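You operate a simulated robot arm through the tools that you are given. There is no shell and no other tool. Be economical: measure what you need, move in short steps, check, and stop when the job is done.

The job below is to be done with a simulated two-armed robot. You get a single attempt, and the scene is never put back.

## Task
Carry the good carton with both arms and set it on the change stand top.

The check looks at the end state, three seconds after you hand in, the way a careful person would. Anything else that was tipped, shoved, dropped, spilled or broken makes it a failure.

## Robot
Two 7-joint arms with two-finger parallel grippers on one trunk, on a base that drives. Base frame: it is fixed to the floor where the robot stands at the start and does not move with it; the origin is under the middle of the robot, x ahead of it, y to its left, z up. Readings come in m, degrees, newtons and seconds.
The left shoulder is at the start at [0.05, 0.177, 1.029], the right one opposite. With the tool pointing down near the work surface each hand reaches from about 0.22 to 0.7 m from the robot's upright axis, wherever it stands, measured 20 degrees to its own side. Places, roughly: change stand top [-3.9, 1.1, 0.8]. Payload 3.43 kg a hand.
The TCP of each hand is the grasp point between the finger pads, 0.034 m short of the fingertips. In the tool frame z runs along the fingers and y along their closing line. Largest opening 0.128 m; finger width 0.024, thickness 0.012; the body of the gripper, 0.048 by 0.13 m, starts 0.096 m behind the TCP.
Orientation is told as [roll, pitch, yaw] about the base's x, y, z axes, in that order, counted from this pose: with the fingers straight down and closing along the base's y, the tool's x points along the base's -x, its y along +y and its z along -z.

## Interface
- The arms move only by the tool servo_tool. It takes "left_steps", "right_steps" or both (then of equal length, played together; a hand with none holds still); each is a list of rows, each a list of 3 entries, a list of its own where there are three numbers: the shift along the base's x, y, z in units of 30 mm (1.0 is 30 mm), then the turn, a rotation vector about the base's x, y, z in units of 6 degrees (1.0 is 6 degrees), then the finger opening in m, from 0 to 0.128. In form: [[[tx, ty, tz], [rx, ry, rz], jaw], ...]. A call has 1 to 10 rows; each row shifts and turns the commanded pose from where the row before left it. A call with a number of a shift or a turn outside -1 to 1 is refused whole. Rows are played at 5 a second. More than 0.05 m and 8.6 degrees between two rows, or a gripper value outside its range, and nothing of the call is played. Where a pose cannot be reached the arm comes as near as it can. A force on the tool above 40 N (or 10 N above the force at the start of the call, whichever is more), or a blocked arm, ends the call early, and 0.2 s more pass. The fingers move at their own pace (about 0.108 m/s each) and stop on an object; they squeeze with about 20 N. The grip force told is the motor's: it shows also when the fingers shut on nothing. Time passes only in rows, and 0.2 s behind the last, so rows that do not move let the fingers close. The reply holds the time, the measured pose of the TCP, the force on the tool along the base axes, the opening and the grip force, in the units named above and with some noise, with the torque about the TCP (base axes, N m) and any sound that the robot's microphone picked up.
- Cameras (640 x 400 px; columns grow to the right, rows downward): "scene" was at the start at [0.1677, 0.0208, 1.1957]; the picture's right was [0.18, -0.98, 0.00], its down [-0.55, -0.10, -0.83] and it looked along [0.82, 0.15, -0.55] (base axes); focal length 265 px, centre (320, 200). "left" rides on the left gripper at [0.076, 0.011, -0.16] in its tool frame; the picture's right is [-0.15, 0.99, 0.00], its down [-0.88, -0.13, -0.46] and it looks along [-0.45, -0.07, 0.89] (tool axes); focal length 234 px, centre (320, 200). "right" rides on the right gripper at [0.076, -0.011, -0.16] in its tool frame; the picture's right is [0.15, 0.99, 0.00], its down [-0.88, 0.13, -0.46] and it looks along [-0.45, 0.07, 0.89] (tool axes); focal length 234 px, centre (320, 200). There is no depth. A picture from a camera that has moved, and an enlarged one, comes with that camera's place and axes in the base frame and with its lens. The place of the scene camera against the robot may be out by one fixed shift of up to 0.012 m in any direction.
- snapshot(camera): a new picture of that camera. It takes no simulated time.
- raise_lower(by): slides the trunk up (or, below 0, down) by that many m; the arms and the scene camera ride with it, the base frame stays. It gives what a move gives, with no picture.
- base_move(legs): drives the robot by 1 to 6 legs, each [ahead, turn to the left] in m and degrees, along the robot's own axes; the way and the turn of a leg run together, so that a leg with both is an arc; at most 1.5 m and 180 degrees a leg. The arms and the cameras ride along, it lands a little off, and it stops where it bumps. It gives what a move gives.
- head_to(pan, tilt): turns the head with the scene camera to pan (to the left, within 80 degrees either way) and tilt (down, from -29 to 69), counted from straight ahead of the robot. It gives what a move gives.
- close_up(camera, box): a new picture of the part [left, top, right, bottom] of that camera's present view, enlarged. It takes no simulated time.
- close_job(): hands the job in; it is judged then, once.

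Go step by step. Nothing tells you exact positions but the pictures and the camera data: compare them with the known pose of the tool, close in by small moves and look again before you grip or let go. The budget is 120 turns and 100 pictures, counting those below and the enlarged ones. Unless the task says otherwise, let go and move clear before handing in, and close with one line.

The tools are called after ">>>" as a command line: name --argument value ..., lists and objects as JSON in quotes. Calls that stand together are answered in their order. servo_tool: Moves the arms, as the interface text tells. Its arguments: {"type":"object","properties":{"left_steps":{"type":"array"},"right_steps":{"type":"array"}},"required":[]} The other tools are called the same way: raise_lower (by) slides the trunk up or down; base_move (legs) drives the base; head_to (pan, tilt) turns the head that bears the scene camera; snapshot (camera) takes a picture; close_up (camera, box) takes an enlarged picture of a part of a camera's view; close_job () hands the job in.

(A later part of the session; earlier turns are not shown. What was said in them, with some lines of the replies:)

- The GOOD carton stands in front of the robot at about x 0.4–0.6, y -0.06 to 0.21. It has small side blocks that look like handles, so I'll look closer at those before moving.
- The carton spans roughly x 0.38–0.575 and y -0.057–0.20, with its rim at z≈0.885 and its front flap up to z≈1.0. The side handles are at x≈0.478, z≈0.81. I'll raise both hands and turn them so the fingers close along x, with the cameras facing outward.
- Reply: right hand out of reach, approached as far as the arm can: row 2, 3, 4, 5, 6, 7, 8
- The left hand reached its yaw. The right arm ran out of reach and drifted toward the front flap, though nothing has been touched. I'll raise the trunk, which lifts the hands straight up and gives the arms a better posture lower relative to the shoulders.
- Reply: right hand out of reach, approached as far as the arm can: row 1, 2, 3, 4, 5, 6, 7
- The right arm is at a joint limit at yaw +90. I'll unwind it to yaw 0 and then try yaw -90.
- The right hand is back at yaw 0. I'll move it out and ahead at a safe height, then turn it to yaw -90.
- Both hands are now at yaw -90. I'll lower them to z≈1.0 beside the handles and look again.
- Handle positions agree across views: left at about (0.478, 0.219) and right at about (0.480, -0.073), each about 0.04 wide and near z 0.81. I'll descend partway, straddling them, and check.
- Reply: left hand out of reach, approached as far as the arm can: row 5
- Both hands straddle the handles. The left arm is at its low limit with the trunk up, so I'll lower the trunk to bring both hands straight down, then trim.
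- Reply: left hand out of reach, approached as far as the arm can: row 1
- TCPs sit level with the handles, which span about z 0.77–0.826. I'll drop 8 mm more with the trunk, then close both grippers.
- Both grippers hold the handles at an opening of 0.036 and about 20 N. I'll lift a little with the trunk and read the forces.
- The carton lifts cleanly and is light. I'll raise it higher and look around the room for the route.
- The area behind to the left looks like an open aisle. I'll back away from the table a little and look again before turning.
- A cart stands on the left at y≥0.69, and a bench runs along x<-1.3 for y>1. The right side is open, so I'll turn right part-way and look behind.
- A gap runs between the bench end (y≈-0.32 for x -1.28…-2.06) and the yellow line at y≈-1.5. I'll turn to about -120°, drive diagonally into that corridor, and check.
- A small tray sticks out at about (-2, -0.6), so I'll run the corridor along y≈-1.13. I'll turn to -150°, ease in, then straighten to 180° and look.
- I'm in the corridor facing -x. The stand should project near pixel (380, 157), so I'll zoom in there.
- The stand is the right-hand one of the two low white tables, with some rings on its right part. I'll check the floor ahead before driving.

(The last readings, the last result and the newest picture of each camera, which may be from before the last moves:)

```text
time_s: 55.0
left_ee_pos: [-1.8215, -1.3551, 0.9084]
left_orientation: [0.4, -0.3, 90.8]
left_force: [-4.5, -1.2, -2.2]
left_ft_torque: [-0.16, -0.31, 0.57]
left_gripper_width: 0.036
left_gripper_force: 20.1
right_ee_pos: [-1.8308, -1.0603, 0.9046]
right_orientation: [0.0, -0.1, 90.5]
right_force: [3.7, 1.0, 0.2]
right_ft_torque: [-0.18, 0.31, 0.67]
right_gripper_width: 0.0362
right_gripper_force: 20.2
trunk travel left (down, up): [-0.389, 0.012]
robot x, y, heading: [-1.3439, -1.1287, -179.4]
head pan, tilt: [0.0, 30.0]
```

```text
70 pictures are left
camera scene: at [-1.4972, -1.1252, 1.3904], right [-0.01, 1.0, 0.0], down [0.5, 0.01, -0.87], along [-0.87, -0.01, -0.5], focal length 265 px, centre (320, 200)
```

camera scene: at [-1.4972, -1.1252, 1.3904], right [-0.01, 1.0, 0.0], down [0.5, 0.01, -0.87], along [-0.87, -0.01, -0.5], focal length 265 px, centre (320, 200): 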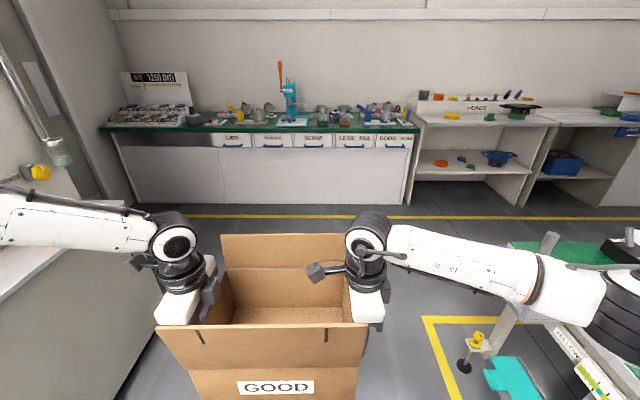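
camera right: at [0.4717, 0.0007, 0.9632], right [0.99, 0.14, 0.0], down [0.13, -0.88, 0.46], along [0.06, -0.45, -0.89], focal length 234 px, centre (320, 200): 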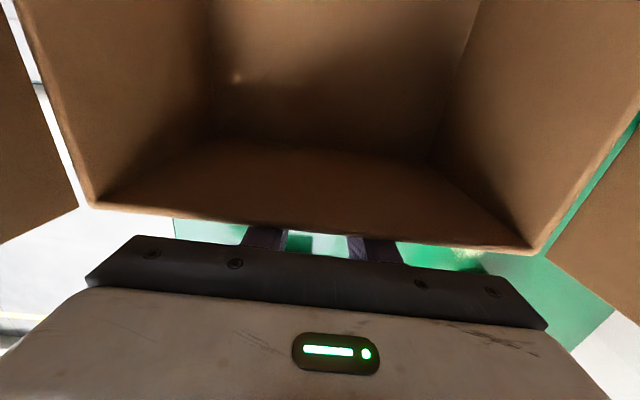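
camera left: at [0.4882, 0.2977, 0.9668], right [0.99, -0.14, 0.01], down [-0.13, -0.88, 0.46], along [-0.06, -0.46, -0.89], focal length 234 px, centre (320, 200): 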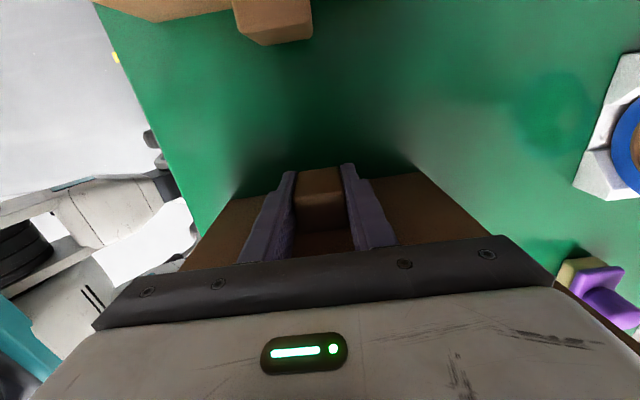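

The path ahead is clear. I'll drive to x≈-2.75, turn right to face +y, and look.

>>> base_move --legs '[[1.4, 0], [0, -90]]'

>>> snapshot --camera "scene"

>>> head_to --pan 50 --tilt 20

>>> snapshot --camera "scene"

```text
time_s: 66.0
left_ee_pos: [-2.9863, -0.6677, 0.9078]
left_orientation: [0.4, -0.3, 0.0]
left_force: [0.4, 3.3, -0.9]
left_ft_torque: [-0.27, -0.04, 0.4]
left_gripper_width: 0.0361
left_gripper_force: 20.0
right_ee_pos: [-2.6913, -0.6641, 0.9047]
right_orientation: [0.0, -0.1, -0.3]
right_force: [0.2, -3.4, -1.6]
right_ft_torque: [0.28, -0.15, 0.53]
right_gripper_width: 0.0361
right_gripper_force: 20.1
trunk travel left (down, up): [-0.389, 0.012]
robot x, y, heading: [-2.7651, -1.1461, 90.0]
head pan, tilt: [0.0, 30.0]
```

```text
69 pictures are left
camera scene: at [-2.7557, -0.9795, 1.3904], right [1.0, 0.0, 0.0], down [0.0, -0.5, -0.87], along [0.0, 0.87, -0.5], focal length 265 px, centre (320, 200)
```

scene: 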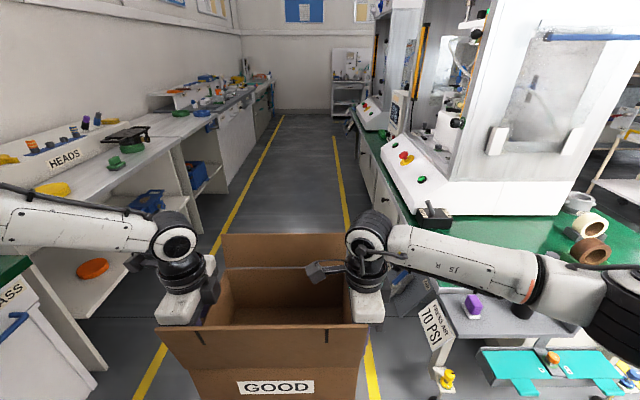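

```text
time_s: 67.1
left_ee_pos: [-2.9856, -0.6669, 0.9092]
left_orientation: [0.2, -0.3, 0.0]
left_force: [-0.5, 4.2, -2.2]
left_ft_torque: [-0.39, 0.2, 0.46]
left_gripper_width: 0.036
left_gripper_force: 20.5
right_ee_pos: [-2.6913, -0.6632, 0.9051]
right_orientation: [-0.1, 0.0, -0.3]
right_force: [0.9, -2.5, -0.2]
right_ft_torque: [0.37, 0.08, 0.52]
right_gripper_width: 0.0364
right_gripper_force: 19.6
trunk travel left (down, up): [-0.389, 0.012]
robot x, y, heading: [-2.7654, -1.144, 89.9]
head pan, tilt: [50.0, 20.0]
```

```text
68 pictures are left
camera scene: at [-2.8272, -1.0099, 1.4064], right [0.64, 0.76, 0.0], down [0.26, -0.22, -0.94], along [-0.72, 0.61, -0.34], focal length 265 px, centre (320, 200)
```

scene: 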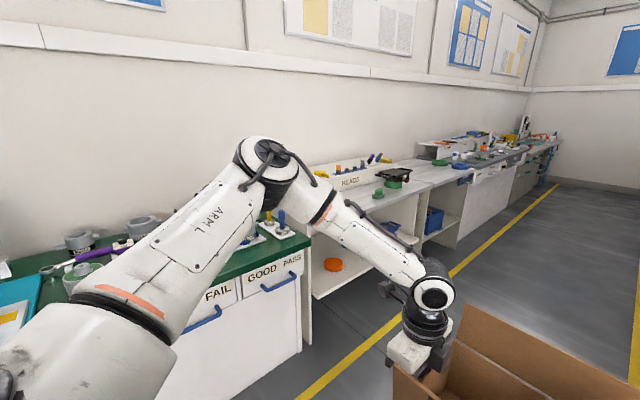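

The aisle runs between x≈-3.58 and -2.5, with a machine on the right side. I'll shift left to x≈-3.0 and advance partway.

>>> base_move --legs '[[0, 20], [0.73, 0], [0, -20], [0.75, 0]]'

>>> snapshot --camera "scene"

>>> head_to --pan 0 --tilt 30

>>> snapshot --camera "scene"

```text
time_s: 77.0
left_ee_pos: [-3.2559, 0.7635, 0.9086]
left_orientation: [0.3, -0.2, 0.5]
left_force: [-1.4, 2.5, -1.7]
left_ft_torque: [-0.32, 0.09, 0.5]
left_gripper_width: 0.0359
left_gripper_force: 19.7
right_ee_pos: [-2.9597, 0.7695, 0.904]
right_orientation: [0.0, 0.0, 0.3]
right_force: [1.0, -3.9, -0.7]
right_ft_torque: [0.29, 0.11, 0.54]
right_gripper_width: 0.0365
right_gripper_force: 20.7
trunk travel left (down, up): [-0.389, 0.012]
robot x, y, heading: [-3.0321, 0.2867, 90.3]
head pan, tilt: [50.0, 20.0]
```

```text
67 pictures are left
camera scene: at [-3.0934, 0.4222, 1.4064], right [0.64, 0.77, 0.0], down [0.26, -0.22, -0.94], along [-0.72, 0.6, -0.34], focal length 265 px, centre (320, 200)
```

scene: 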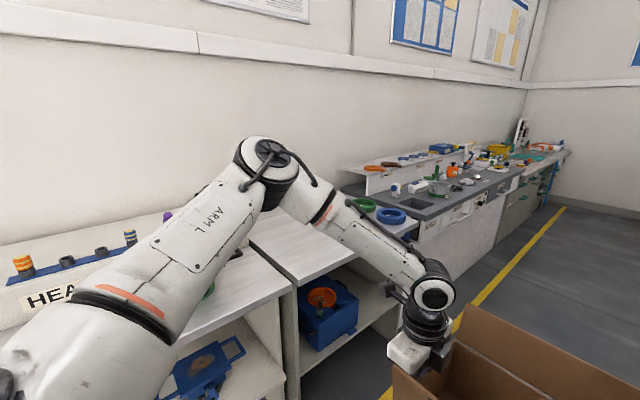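

```text
time_s: 78.1
left_ee_pos: [-3.2562, 0.763, 0.9086]
left_orientation: [0.3, -0.3, 0.5]
left_force: [0.3, 4.0, -2.3]
left_ft_torque: [-0.34, 0.19, 0.45]
left_gripper_width: 0.036
left_gripper_force: 20.4
right_ee_pos: [-2.9612, 0.7684, 0.9035]
right_orientation: [-0.1, -0.1, 0.2]
right_force: [0.1, -2.9, -0.3]
right_ft_torque: [0.41, 0.14, 0.52]
right_gripper_width: 0.0362
right_gripper_force: 19.8
trunk travel left (down, up): [-0.389, 0.012]
robot x, y, heading: [-3.0308, 0.2881, 90.3]
head pan, tilt: [0.0, 30.0]
```

```text
66 pictures are left
camera scene: at [-3.0223, 0.4529, 1.3904], right [1.0, 0.01, 0.0], down [0.0, -0.5, -0.87], along [-0.01, 0.87, -0.5], focal length 265 px, centre (320, 200)
```

scene: 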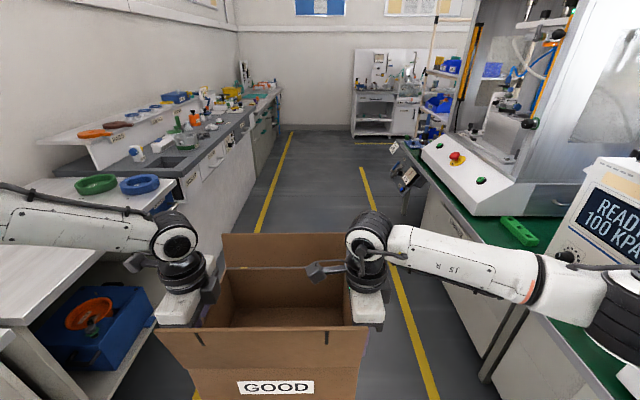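

The stand top spans about x -3.75…-4.2 and y 0.86…1.55, with two rings near y≈1.63. I aim for a carton centre of (-3.90, 1.2), so I'll drive up alongside, turn to face the stand, and measure again.

>>> base_move --legs '[[0.97, 0], [0, 89.5]]'

>>> head_to --pan 0 --tilt 35

>>> snapshot --camera "scene"

>>> snapshot --camera "left"

```text
time_s: 87.0
left_ee_pos: [-3.5143, 1.04, 0.9087]
left_orientation: [0.3, -0.3, 89.0]
left_force: [-3.0, 0.1, -2.4]
left_ft_torque: [0.15, -0.26, 0.38]
left_gripper_width: 0.036
left_gripper_force: 20.6
right_ee_pos: [-3.5128, 1.3368, 0.9052]
right_orientation: [0.0, -0.2, 88.7]
right_force: [3.5, 0.1, -1.3]
right_ft_torque: [-0.26, 0.28, 0.67]
right_gripper_width: 0.0364
right_gripper_force: 20.5
trunk travel left (down, up): [-0.389, 0.012]
robot x, y, heading: [-3.0368, 1.2538, 178.8]
head pan, tilt: [0.0, 30.0]
```

```text
time_s: 87.6
left_ee_pos: [-3.514, 1.0405, 0.9091]
left_orientation: [0.3, -0.3, 89.1]
left_force: [-1.7, 0.1, -1.4]
left_ft_torque: [-0.19, -0.47, 0.31]
left_gripper_width: 0.036
left_gripper_force: 20.2
right_ee_pos: [-3.5114, 1.3361, 0.9053]
right_orientation: [-0.2, -0.2, 88.8]
right_force: [1.5, -0.5, -0.6]
right_ft_torque: [0.0, 0.46, 0.38]
right_gripper_width: 0.0362
right_gripper_force: 19.6
trunk travel left (down, up): [-0.389, 0.012]
robot x, y, heading: [-3.0344, 1.2524, 179.0]
head pan, tilt: [0.0, 35.0]
```

```text
65 pictures are left
camera scene: at [-3.1803, 1.2598, 1.3826], right [0.02, 1.0, 0.0], down [0.57, -0.01, -0.82], along [-0.82, 0.01, -0.57], focal length 265 px, centre (320, 200)
```

scene: 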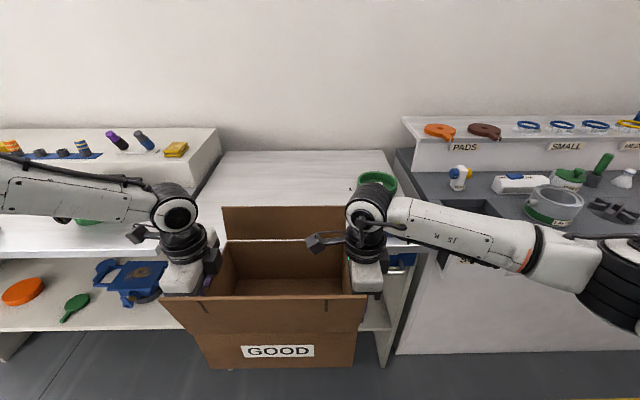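

```text
64 pictures are left
camera left: at [-3.5245, 0.9644, 1.0666], right [-0.99, 0.16, 0.01], down [0.15, 0.88, 0.46], along [0.07, 0.45, -0.89], focal length 234 px, centre (320, 200)
```

left: 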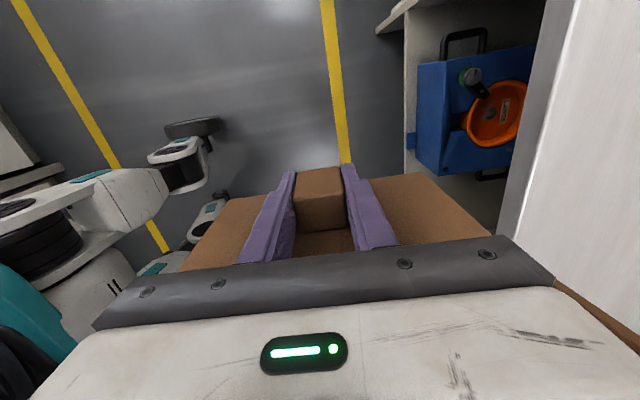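

The stand is straight ahead, with its front edge at x≈-3.745, y from 0.77 to 1.6, and the green ring at the back right. The carton at y≈1.19 clears it, so I'll drive in most of the way and look.

>>> base_move --legs '[[0.27, 0]]'

>>> snapshot --camera "scene"

>>> snapshot --camera "left"

>>> snapshot --camera "right"

```text
time_s: 89.5
left_ee_pos: [-3.7826, 1.0463, 0.9092]
left_orientation: [0.4, -0.3, 89.0]
left_force: [-4.7, -1.6, 3.5]
left_ft_torque: [0.08, -0.64, 0.54]
left_gripper_width: 0.0358
left_gripper_force: 20.3
right_ee_pos: [-3.7821, 1.3406, 0.9043]
right_orientation: [-0.1, -0.1, 88.7]
right_force: [2.3, 0.9, 5.9]
right_ft_torque: [-0.07, 0.13, 0.67]
right_gripper_width: 0.036
right_gripper_force: 20.3
trunk travel left (down, up): [-0.389, 0.012]
robot x, y, heading: [-3.3007, 1.2536, 179.0]
head pan, tilt: [0.0, 35.0]
```

```text
63 pictures are left
camera scene: at [-3.4481, 1.2646, 1.3826], right [0.02, 1.0, 0.0], down [0.57, -0.01, -0.82], along [-0.82, 0.01, -0.57], focal length 265 px, centre (320, 200)
```

scene: 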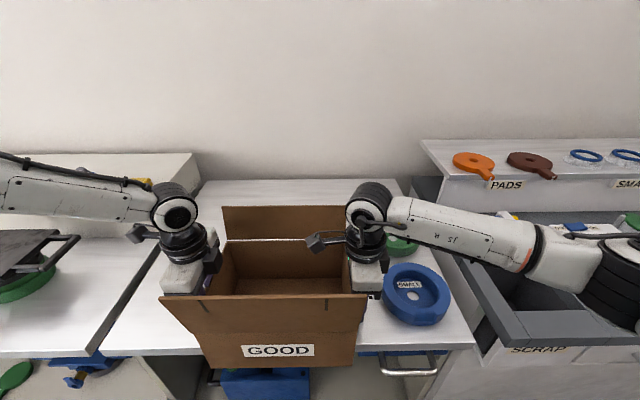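

```text
62 pictures are left
camera left: at [-3.7926, 0.9693, 1.0671], right [-0.99, 0.16, 0.01], down [0.15, 0.88, 0.46], along [0.07, 0.45, -0.89], focal length 234 px, centre (320, 200)
```

left: 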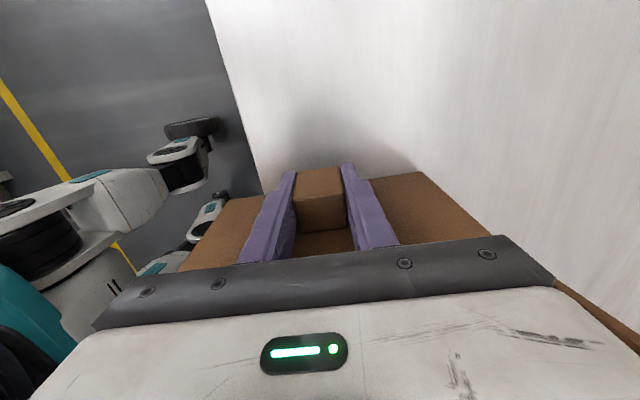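

```text
61 pictures are left
camera right: at [-3.7703, 1.2638, 1.0634], right [-0.99, -0.12, 0.0], down [-0.11, 0.88, 0.46], along [-0.06, 0.45, -0.89], focal length 234 px, centre (320, 200)
```

right: 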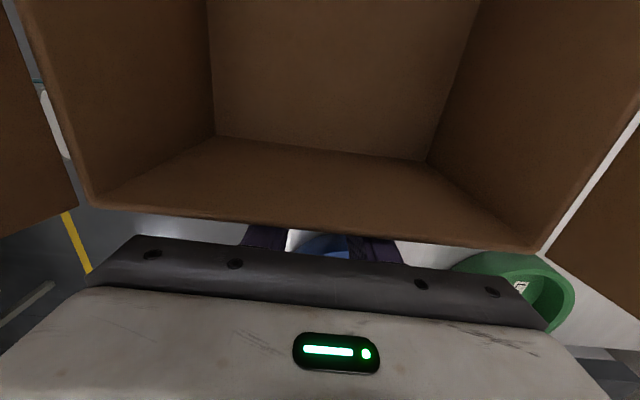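

The stand front edge is at x≈-3.72, and the blue ring lies about 6 cm beyond the right hand. The vertical forces shifted, so I'll re-read them with a still row.

>>> servo_tool --left_steps '[[[0, 0, 0], [0, 0, 0], 0.0], [[0, 0, 0], [0, 0, 0], 0.0]]' --right_steps '[[[0, 0, 0], [0, 0, 0], 0.0], [[0, 0, 0], [0, 0, 0], 0.0]]'

>>> close_up --camera "scene" --box '[150, 200, 480, 400]'

```text
time_s: 90.1
left_ee_pos: [-3.7828, 1.045, 0.9093]
left_orientation: [0.4, -0.3, 89.1]
left_force: [-0.7, 1.9, 1.5]
left_ft_torque: [-0.15, -0.63, 0.34]
left_gripper_width: 0.0357
left_gripper_force: 19.5
right_ee_pos: [-3.7805, 1.3403, 0.9043]
right_orientation: [0.0, -0.2, 88.8]
right_force: [2.0, 0.5, 2.5]
right_ft_torque: [0.13, 0.29, 0.36]
right_gripper_width: 0.0362
right_gripper_force: 20.0
trunk travel left (down, up): [-0.389, 0.012]
robot x, y, heading: [-3.3034, 1.2581, 178.9]
head pan, tilt: [0.0, 35.0]
```

```text
1.94 times, centred on (315, 300) of scene
camera zoom: at [-3.4482, 1.2647, 1.3826], right [0.02, 1.0, 0.0], down [0.57, -0.01, -0.82], along [-0.82, 0.01, -0.57], focal length 515 px, centre (330, 6)
```

zoom: 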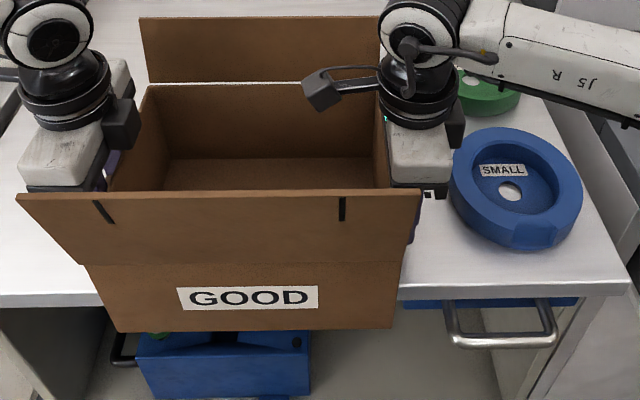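

The stand top triangulates to z≈0.83, higher than told, so clearance under the carton may be nearly nil. I'll raise the trunk by the remaining bit and re-read the forces.

>>> raise_lower --by 0.011

>>> close_up --camera "left" --box '[120, 80, 480, 280]'

```text
time_s: 90.7
left_ee_pos: [-3.7825, 1.0437, 0.9187]
left_orientation: [0.3, -0.3, 89.1]
left_force: [-3.0, 0.6, -2.6]
left_ft_torque: [-0.1, -0.42, 0.35]
left_gripper_width: 0.0361
left_gripper_force: 19.8
right_ee_pos: [-3.7806, 1.3406, 0.9157]
right_orientation: [0.0, -0.2, 88.7]
right_force: [1.4, 0.9, -0.2]
right_ft_torque: [-0.13, 0.41, 0.45]
right_gripper_width: 0.0361
right_gripper_force: 20.1
trunk travel left (down, up): [-0.4, 0.001]
robot x, y, heading: [-3.3019, 1.2569, 179.0]
head pan, tilt: [0.0, 35.0]
```

```text
1.78 times, centred on (300, 180) of left
camera zoom: at [-3.7933, 0.9691, 1.0777], right [-0.99, 0.16, 0.01], down [0.15, 0.88, 0.46], along [0.07, 0.45, -0.89], focal length 416 px, centre (356, 236)
```

zoom: 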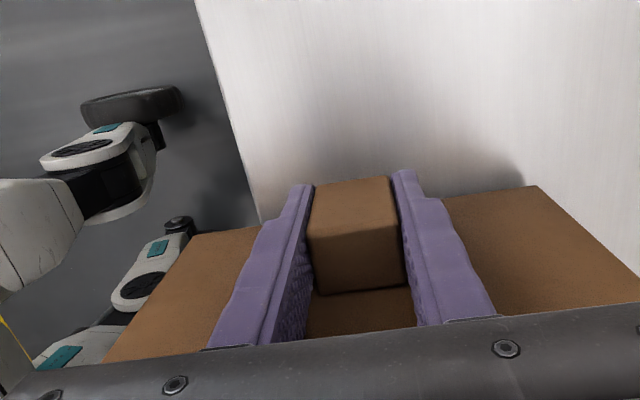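

The forces returned to the carried values, so the carton had been brushing the top. I'll raise both arms 25 mm together for clearance.

>>> servo_tool --left_steps '[[[0, 0, 0.28], [0, 0, 0], 0.0], [[0, 0, 0.28], [0, 0, 0], 0.0], [[0, 0, 0.28], [0, 0, 0], 0.0]]' --right_steps '[[[0, 0, 0.28], [0, 0, 0], 0.0], [[0, 0, 0.28], [0, 0, 0], 0.0], [[0, 0, 0.28], [0, 0, 0], 0.0]]'

>>> snapshot --camera "scene"

```text
time_s: 91.5
left_ee_pos: [-3.7826, 1.046, 0.9445]
left_orientation: [0.4, -0.3, 89.0]
left_force: [-4.9, 1.0, -2.0]
left_ft_torque: [0.01, -0.35, 0.55]
left_gripper_width: 0.036
left_gripper_force: 19.6
right_ee_pos: [-3.7802, 1.3402, 0.9424]
right_orientation: [0.0, -0.1, 88.8]
right_force: [3.8, -0.1, -1.2]
right_ft_torque: [-0.24, 0.4, 0.66]
right_gripper_width: 0.0362
right_gripper_force: 20.2
trunk travel left (down, up): [-0.4, 0.001]
robot x, y, heading: [-3.3002, 1.255, 179.3]
head pan, tilt: [0.0, 35.0]
```

```text
58 pictures are left
camera scene: at [-3.4485, 1.2646, 1.3936], right [0.02, 1.0, 0.0], down [0.57, -0.01, -0.82], along [-0.82, 0.01, -0.57], focal length 265 px, centre (320, 200)
```

scene: 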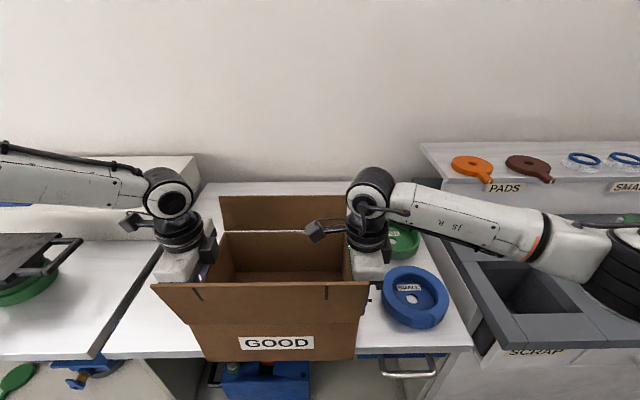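

There's good clearance now. I'll drive in the final 0.12 m.

>>> base_move --legs '[[0.12, 0]]'

>>> snapshot --camera "scene"

>>> snapshot --camera "left"

>>> snapshot --camera "right"

```text
time_s: 92.8
left_ee_pos: [-3.9026, 1.0501, 0.9441]
left_orientation: [0.2, -0.3, 88.9]
left_force: [-3.7, 1.7, -0.6]
left_ft_torque: [0.12, -0.37, 0.54]
left_gripper_width: 0.036
left_gripper_force: 20.2
right_ee_pos: [-3.9004, 1.3451, 0.9405]
right_orientation: [-0.1, -0.1, 88.6]
right_force: [3.7, -2.6, -3.5]
right_ft_torque: [0.18, 0.35, 0.57]
right_gripper_width: 0.0362
right_gripper_force: 20.1
trunk travel left (down, up): [-0.4, 0.001]
robot x, y, heading: [-3.4201, 1.2604, 179.1]
head pan, tilt: [0.0, 35.0]
```

```text
57 pictures are left
camera scene: at [-3.5686, 1.2674, 1.3934], right [0.02, 1.0, 0.0], down [0.57, -0.01, -0.82], along [-0.82, 0.02, -0.57], focal length 265 px, centre (320, 200)
```

scene: 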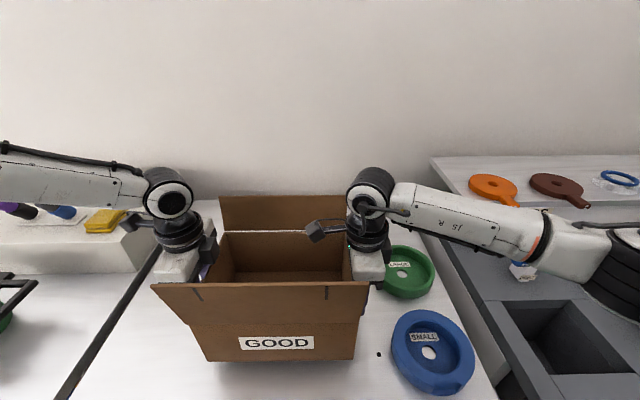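

```text
56 pictures are left
camera left: at [-3.9134, 0.973, 1.1026], right [-0.99, 0.17, 0.01], down [0.15, 0.87, 0.46], along [0.07, 0.45, -0.89], focal length 234 px, centre (320, 200)
```

left: 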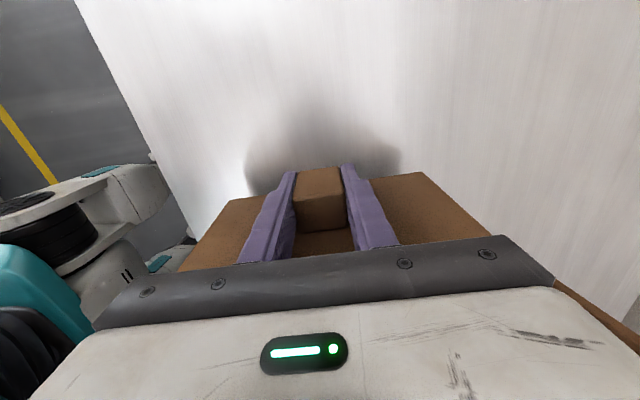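

```text
55 pictures are left
camera right: at [-3.8902, 1.2675, 1.0988], right [-0.99, -0.12, 0.0], down [-0.11, 0.88, 0.46], along [-0.05, 0.45, -0.89], focal length 234 px, centre (320, 200)
```

right: 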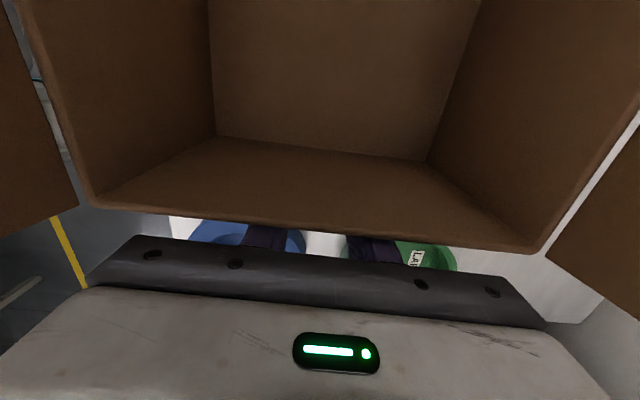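

The carton is over the stand with a margin of about 9 cm at the front edge and 5–6 cm to the rings. I'll lower with the trunk in small steps, watching the forces.

>>> raise_lower --by -0.025

>>> raise_lower --by -0.008

>>> servo_tool --left_steps '[[[0, 0, 0], [0, 0, 0], 0.0]]' --right_steps '[[[0, 0, 0], [0, 0, 0], 0.0]]'

>>> snapshot --camera "scene"

```text
time_s: 93.5
left_ee_pos: [-3.9017, 1.05, 0.9205]
left_orientation: [0.4, -0.3, 88.9]
left_force: [-2.5, -0.1, -2.8]
left_ft_torque: [-0.1, -0.48, 0.43]
left_gripper_width: 0.036
left_gripper_force: 20.6
right_ee_pos: [-3.8994, 1.344, 0.9163]
right_orientation: [0.0, -0.1, 88.6]
right_force: [3.0, 0.0, -1.3]
right_ft_torque: [0.1, 0.5, 0.38]
right_gripper_width: 0.0363
right_gripper_force: 20.1
trunk travel left (down, up): [-0.375, 0.026]
robot x, y, heading: [-3.4219, 1.2562, 178.9]
head pan, tilt: [0.0, 35.0]
```

```text
time_s: 94.0
left_ee_pos: [-3.9015, 1.049, 0.9118]
left_orientation: [0.4, -0.2, 88.9]
left_force: [-4.4, -0.6, -1.7]
left_ft_torque: [-0.17, -0.41, 0.5]
left_gripper_width: 0.0358
left_gripper_force: 19.8
right_ee_pos: [-3.8993, 1.3449, 0.9081]
right_orientation: [0.0, -0.2, 88.6]
right_force: [3.6, 0.7, -0.3]
right_ft_torque: [-0.01, 0.43, 0.52]
right_gripper_width: 0.0363
right_gripper_force: 20.1
trunk travel left (down, up): [-0.367, 0.034]
robot x, y, heading: [-3.4224, 1.258, 178.6]
head pan, tilt: [0.0, 35.0]
```

```text
time_s: 94.4
left_ee_pos: [-3.9022, 1.0482, 0.9118]
left_orientation: [0.4, -0.3, 88.9]
left_force: [-4.0, -1.2, -1.5]
left_ft_torque: [-0.19, -0.4, 0.53]
left_gripper_width: 0.036
left_gripper_force: 19.8
right_ee_pos: [-3.8981, 1.3432, 0.9082]
right_orientation: [0.1, -0.1, 88.6]
right_force: [4.6, 0.3, -0.6]
right_ft_torque: [-0.07, 0.39, 0.61]
right_gripper_width: 0.0359
right_gripper_force: 20.0
trunk travel left (down, up): [-0.367, 0.034]
robot x, y, heading: [-3.4188, 1.2606, 179.1]
head pan, tilt: [0.0, 35.0]
```

```text
54 pictures are left
camera scene: at [-3.5675, 1.2674, 1.3606], right [0.02, 1.0, 0.0], down [0.57, -0.01, -0.82], along [-0.82, 0.02, -0.57], focal length 265 px, centre (320, 200)
```

scene: 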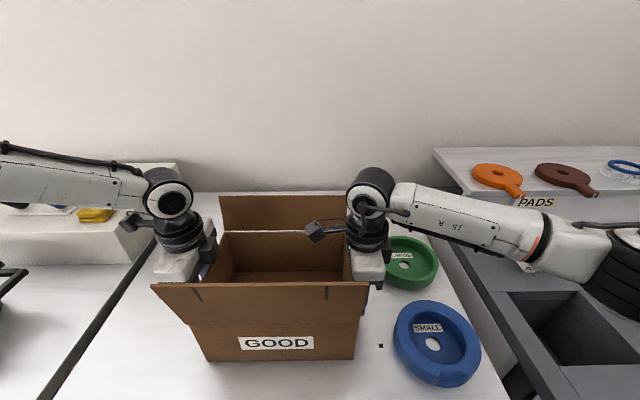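

The carton is nearly down but still hanging. I'll continue in small steps.

>>> raise_lower --by -0.005

>>> raise_lower --by -0.005

>>> servo_tool --left_steps '[[[0, 0, 0], [0, 0, 0], 0.0]]' --right_steps '[[[0, 0, 0], [0, 0, 0], 0.0]]'

>>> snapshot --camera "left"

```text
time_s: 95.0
left_ee_pos: [-3.9031, 1.0488, 0.9077]
left_orientation: [0.6, -0.4, 88.9]
left_force: [-5.3, -1.7, 8.0]
left_ft_torque: [-0.05, -1.03, 0.4]
left_gripper_width: 0.0358
left_gripper_force: 20.4
right_ee_pos: [-3.8991, 1.3431, 0.9055]
right_orientation: [0.1, -0.1, 88.6]
right_force: [1.8, 1.2, 9.1]
right_ft_torque: [0.2, -0.41, 0.53]
right_gripper_width: 0.0362
right_gripper_force: 19.7
trunk travel left (down, up): [-0.362, 0.039]
robot x, y, heading: [-3.4167, 1.257, 178.8]
head pan, tilt: [0.0, 35.0]
```

```text
time_s: 95.5
left_ee_pos: [-3.9016, 1.0498, 0.9056]
left_orientation: [0.9, -0.5, 88.9]
left_force: [-6.5, -2.3, 19.9]
left_ft_torque: [-0.01, -0.84, 0.4]
left_gripper_width: 0.0367
left_gripper_force: 20.6
right_ee_pos: [-3.8995, 1.3444, 0.8991]
right_orientation: [0.3, 0.1, 88.5]
right_force: [-2.7, 0.6, 20.6]
right_ft_torque: [-0.02, -0.52, 0.49]
right_gripper_width: 0.0363
right_gripper_force: 20.5
trunk travel left (down, up): [-0.357, 0.044]
robot x, y, heading: [-3.4182, 1.2595, 178.8]
head pan, tilt: [0.0, 35.0]
```

```text
time_s: 95.9
left_ee_pos: [-3.9019, 1.0492, 0.9036]
left_orientation: [0.7, -0.4, 88.7]
left_force: [-7.6, 0.8, 18.9]
left_ft_torque: [0.13, -0.82, 0.37]
left_gripper_width: 0.0364
left_gripper_force: 20.5
right_ee_pos: [-3.8983, 1.3444, 0.9001]
right_orientation: [0.3, 0.1, 88.6]
right_force: [-5.0, -2.0, 19.9]
right_ft_torque: [-0.02, -0.44, 0.53]
right_gripper_width: 0.0361
right_gripper_force: 20.0
trunk travel left (down, up): [-0.357, 0.044]
robot x, y, heading: [-3.4224, 1.2577, 178.8]
head pan, tilt: [0.0, 35.0]
```

```text
53 pictures are left
camera left: at [-3.9117, 0.9735, 1.0619], right [-0.99, 0.17, 0.01], down [0.15, 0.87, 0.46], along [0.07, 0.46, -0.89], focal length 234 px, centre (320, 200)
```

left: 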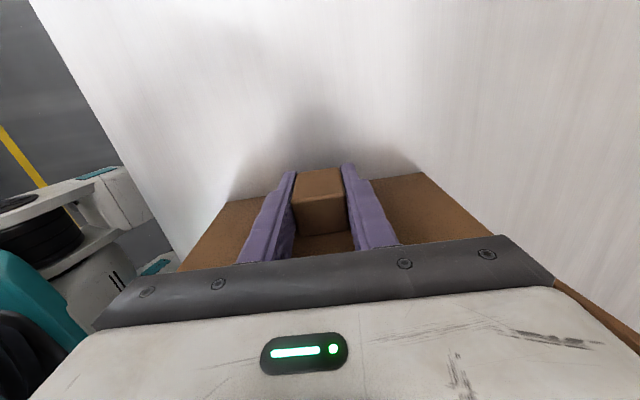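

The carton rests on the stand, and I'm now pressing with about 20 N per hand. I'll back off 7 mm to unload, then open both grippers together.

>>> raise_lower --by 0.007

>>> servo_tool --left_steps '[[[0, 0, 0], [0, 0, 0], 0.0]]' --right_steps '[[[0, 0, 0], [0, 0, 0], 0.0]]'

```text
time_s: 96.5
left_ee_pos: [-3.9008, 1.0487, 0.9076]
left_orientation: [0.2, -0.4, 88.7]
left_force: [-3.6, 6.8, -0.3]
left_ft_torque: [0.01, -0.4, 0.42]
left_gripper_width: 0.036
left_gripper_force: 20.1
right_ee_pos: [-3.898, 1.3439, 0.9024]
right_orientation: [-0.2, -0.1, 88.7]
right_force: [3.4, -6.0, -0.7]
right_ft_torque: [-0.01, 0.35, 0.46]
right_gripper_width: 0.0361
right_gripper_force: 19.3
trunk travel left (down, up): [-0.364, 0.037]
robot x, y, heading: [-3.4174, 1.2561, 178.7]
head pan, tilt: [0.0, 35.0]
```

```text
time_s: 96.9
left_ee_pos: [-3.901, 1.049, 0.9083]
left_orientation: [0.4, -0.5, 88.9]
left_force: [-2.7, 8.3, -0.6]
left_ft_torque: [-0.4, -0.52, 0.33]
left_gripper_width: 0.0359
left_gripper_force: 20.0
right_ee_pos: [-3.8992, 1.3435, 0.9044]
right_orientation: [-0.1, 0.0, 88.6]
right_force: [2.7, -8.6, -2.1]
right_ft_torque: [0.67, 0.53, 0.52]
right_gripper_width: 0.036
right_gripper_force: 19.9
trunk travel left (down, up): [-0.364, 0.037]
robot x, y, heading: [-3.4226, 1.2586, 178.9]
head pan, tilt: [0.0, 35.0]
```

The load is now near zero. I'll drop a further 2 mm and open both grippers together.

>>> raise_lower --by -0.002

>>> servo_tool --left_steps '[[[0, 0, 0], [0, 0, 0], 0.06], [[0, 0, 0], [0, 0, 0], 0.09], [[0, 0, 0], [0, 0, 0], 0.09], [[0, 0, 0], [0, 0, 0], 0.09]]' --right_steps '[[[0, 0, 0], [0, 0, 0], 0.06], [[0, 0, 0], [0, 0, 0], 0.09], [[0, 0, 0], [0, 0, 0], 0.09], [[0, 0, 0], [0, 0, 0], 0.09]]'

>>> snapshot --camera "scene"

>>> snapshot --camera "left"

>>> snapshot --camera "right"

```text
time_s: 97.4
left_ee_pos: [-3.902, 1.0491, 0.9076]
left_orientation: [0.4, -0.4, 88.8]
left_force: [-1.9, 9.6, 0.2]
left_ft_torque: [-0.22, -0.46, 0.25]
left_gripper_width: 0.0362
left_gripper_force: 20.0
right_ee_pos: [-3.8995, 1.344, 0.9031]
right_orientation: [0.1, -0.1, 88.6]
right_force: [2.6, -10.0, -2.4]
right_ft_torque: [0.62, 0.48, 0.43]
right_gripper_width: 0.0361
right_gripper_force: 19.9
trunk travel left (down, up): [-0.362, 0.039]
robot x, y, heading: [-3.4226, 1.2573, 178.8]
head pan, tilt: [0.0, 35.0]
```

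```text
time_s: 98.4
left_ee_pos: [-3.9016, 1.0485, 0.9063]
left_orientation: [0.4, -0.3, 88.9]
left_force: [-0.5, -1.0, -0.3]
left_ft_torque: [0.02, 0.01, -0.01]
left_gripper_width: 0.0901
left_gripper_force: 0.1
right_ee_pos: [-3.8996, 1.3442, 0.9029]
right_orientation: [0.1, -0.1, 88.5]
right_force: [-0.9, 0.1, -0.2]
right_ft_torque: [-0.02, 0.02, 0.0]
right_gripper_width: 0.0899
right_gripper_force: 0.1
trunk travel left (down, up): [-0.362, 0.039]
robot x, y, heading: [-3.4227, 1.2621, 178.9]
head pan, tilt: [0.0, 35.0]
```

```text
52 pictures are left
camera scene: at [-3.5673, 1.2674, 1.3556], right [0.02, 1.0, 0.0], down [0.57, -0.01, -0.82], along [-0.82, 0.02, -0.57], focal length 265 px, centre (320, 200)
```

scene: 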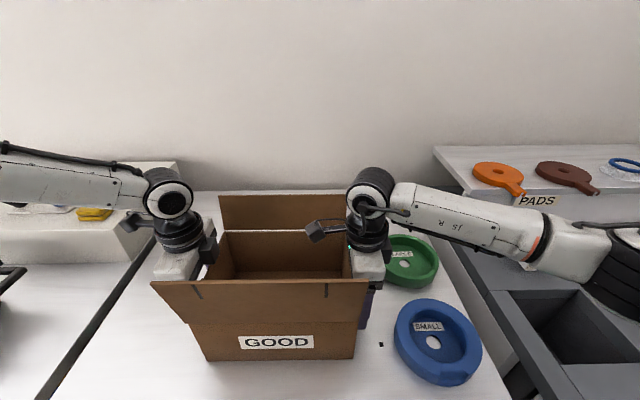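

```text
51 pictures are left
camera left: at [-3.9125, 0.973, 1.0652], right [-0.99, 0.17, 0.01], down [0.15, 0.88, 0.46], along [0.07, 0.45, -0.89], focal length 234 px, centre (320, 200)
```

left: 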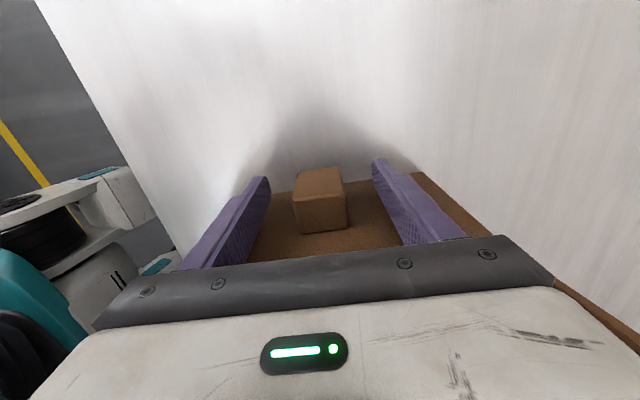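

```text
50 pictures are left
camera right: at [-3.8893, 1.2676, 1.0614], right [-0.99, -0.12, 0.0], down [-0.11, 0.88, 0.46], along [-0.06, 0.45, -0.89], focal length 234 px, centre (320, 200)
```

right: 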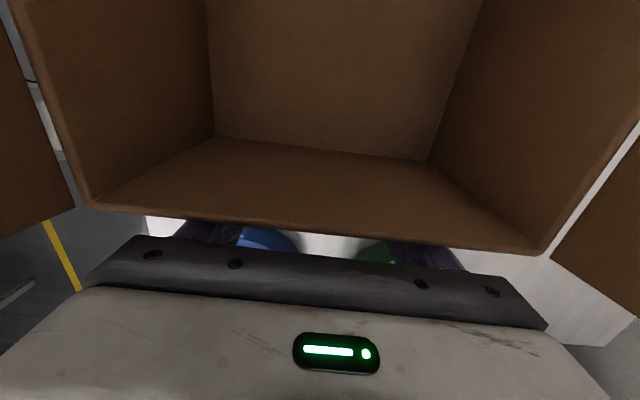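

Both hands are free and the carton sits still. I'll raise the hands straight up, clear of the carton and flaps.

>>> raise_lower --by 0.037

>>> servo_tool --left_steps '[[[0, 0, 0.8], [0, 0, 0], 0.09], [[0, 0, 0.8], [0, 0, 0], 0.09], [[0, 0, 0.8], [0, 0, 0], 0.09], [[0, 0, 0.8], [0, 0, 0], 0.09], [[0, 0, 0.8], [0, 0, 0], 0.09], [[0, 0, 0.8], [0, 0, 0], 0.09], [[0, 0, 0.8], [0, 0, 0], 0.09], [[0, 0, 0.8], [0, 0, 0], 0.09]]' --right_steps '[[[0, 0, 0.8], [0, 0, 0], 0.09], [[0, 0, 0.8], [0, 0, 0], 0.09], [[0, 0, 0.8], [0, 0, 0], 0.09], [[0, 0, 0.8], [0, 0, 0], 0.09], [[0, 0, 0.8], [0, 0, 0], 0.09], [[0, 0, 0.8], [0, 0, 0], 0.09], [[0, 0, 0.8], [0, 0, 0], 0.09], [[0, 0, 0.8], [0, 0, 0], 0.09]]'

>>> snapshot --camera "scene"

```text
time_s: 99.2
left_ee_pos: [-3.9017, 1.0499, 0.9435]
left_orientation: [0.3, -0.3, 89.0]
left_force: [0.1, -0.8, -0.5]
left_ft_torque: [0.03, 0.0, 0.0]
left_gripper_width: 0.0901
left_gripper_force: 0.1
right_ee_pos: [-3.8999, 1.3437, 0.9399]
right_orientation: [0.0, 0.0, 88.6]
right_force: [0.6, 0.0, -1.0]
right_ft_torque: [-0.03, -0.02, 0.02]
right_gripper_width: 0.0901
right_gripper_force: 0.2
trunk travel left (down, up): [-0.399, 0.002]
robot x, y, heading: [-3.4188, 1.2577, 178.5]
head pan, tilt: [0.0, 35.0]
```

```text
time_s: 101.0
left_ee_pos: [-3.9011, 1.0512, 1.1365]
left_orientation: [0.4, -0.4, 88.9]
left_force: [0.4, -0.6, 0.6]
left_ft_torque: [0.01, -0.01, -0.03]
left_gripper_width: 0.0897
left_gripper_force: 0.1
right_ee_pos: [-3.9009, 1.3453, 1.1329]
right_orientation: [0.0, -0.1, 88.6]
right_force: [-0.4, 0.4, -0.2]
right_ft_torque: [0.04, -0.03, 0.01]
right_gripper_width: 0.0901
right_gripper_force: 0.1
trunk travel left (down, up): [-0.399, 0.002]
robot x, y, heading: [-3.4212, 1.2614, 178.9]
head pan, tilt: [0.0, 35.0]
```

```text
49 pictures are left
camera scene: at [-3.5669, 1.2675, 1.3926], right [0.02, 1.0, 0.0], down [0.57, -0.01, -0.82], along [-0.82, 0.02, -0.57], focal length 265 px, centre (320, 200)
```

scene: 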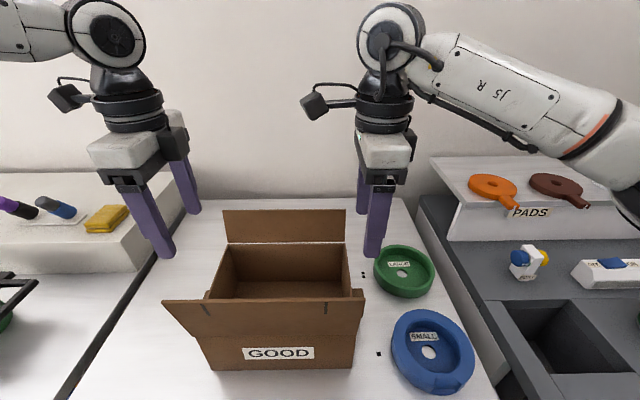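

The carton sits upright on the stand top, inside the edges and clear of the rings. Both hands are well above it, so I'm handing in.

>>> close_job

```text
The job is handed in.
```

The GOOD carton was carried with both arms and set upright on the change stand top; on the final approach its underside brushed the stand top, so I lifted it clear before setting it down. I saw nothing else moved or tipped, and both hands were clear when I handed in.
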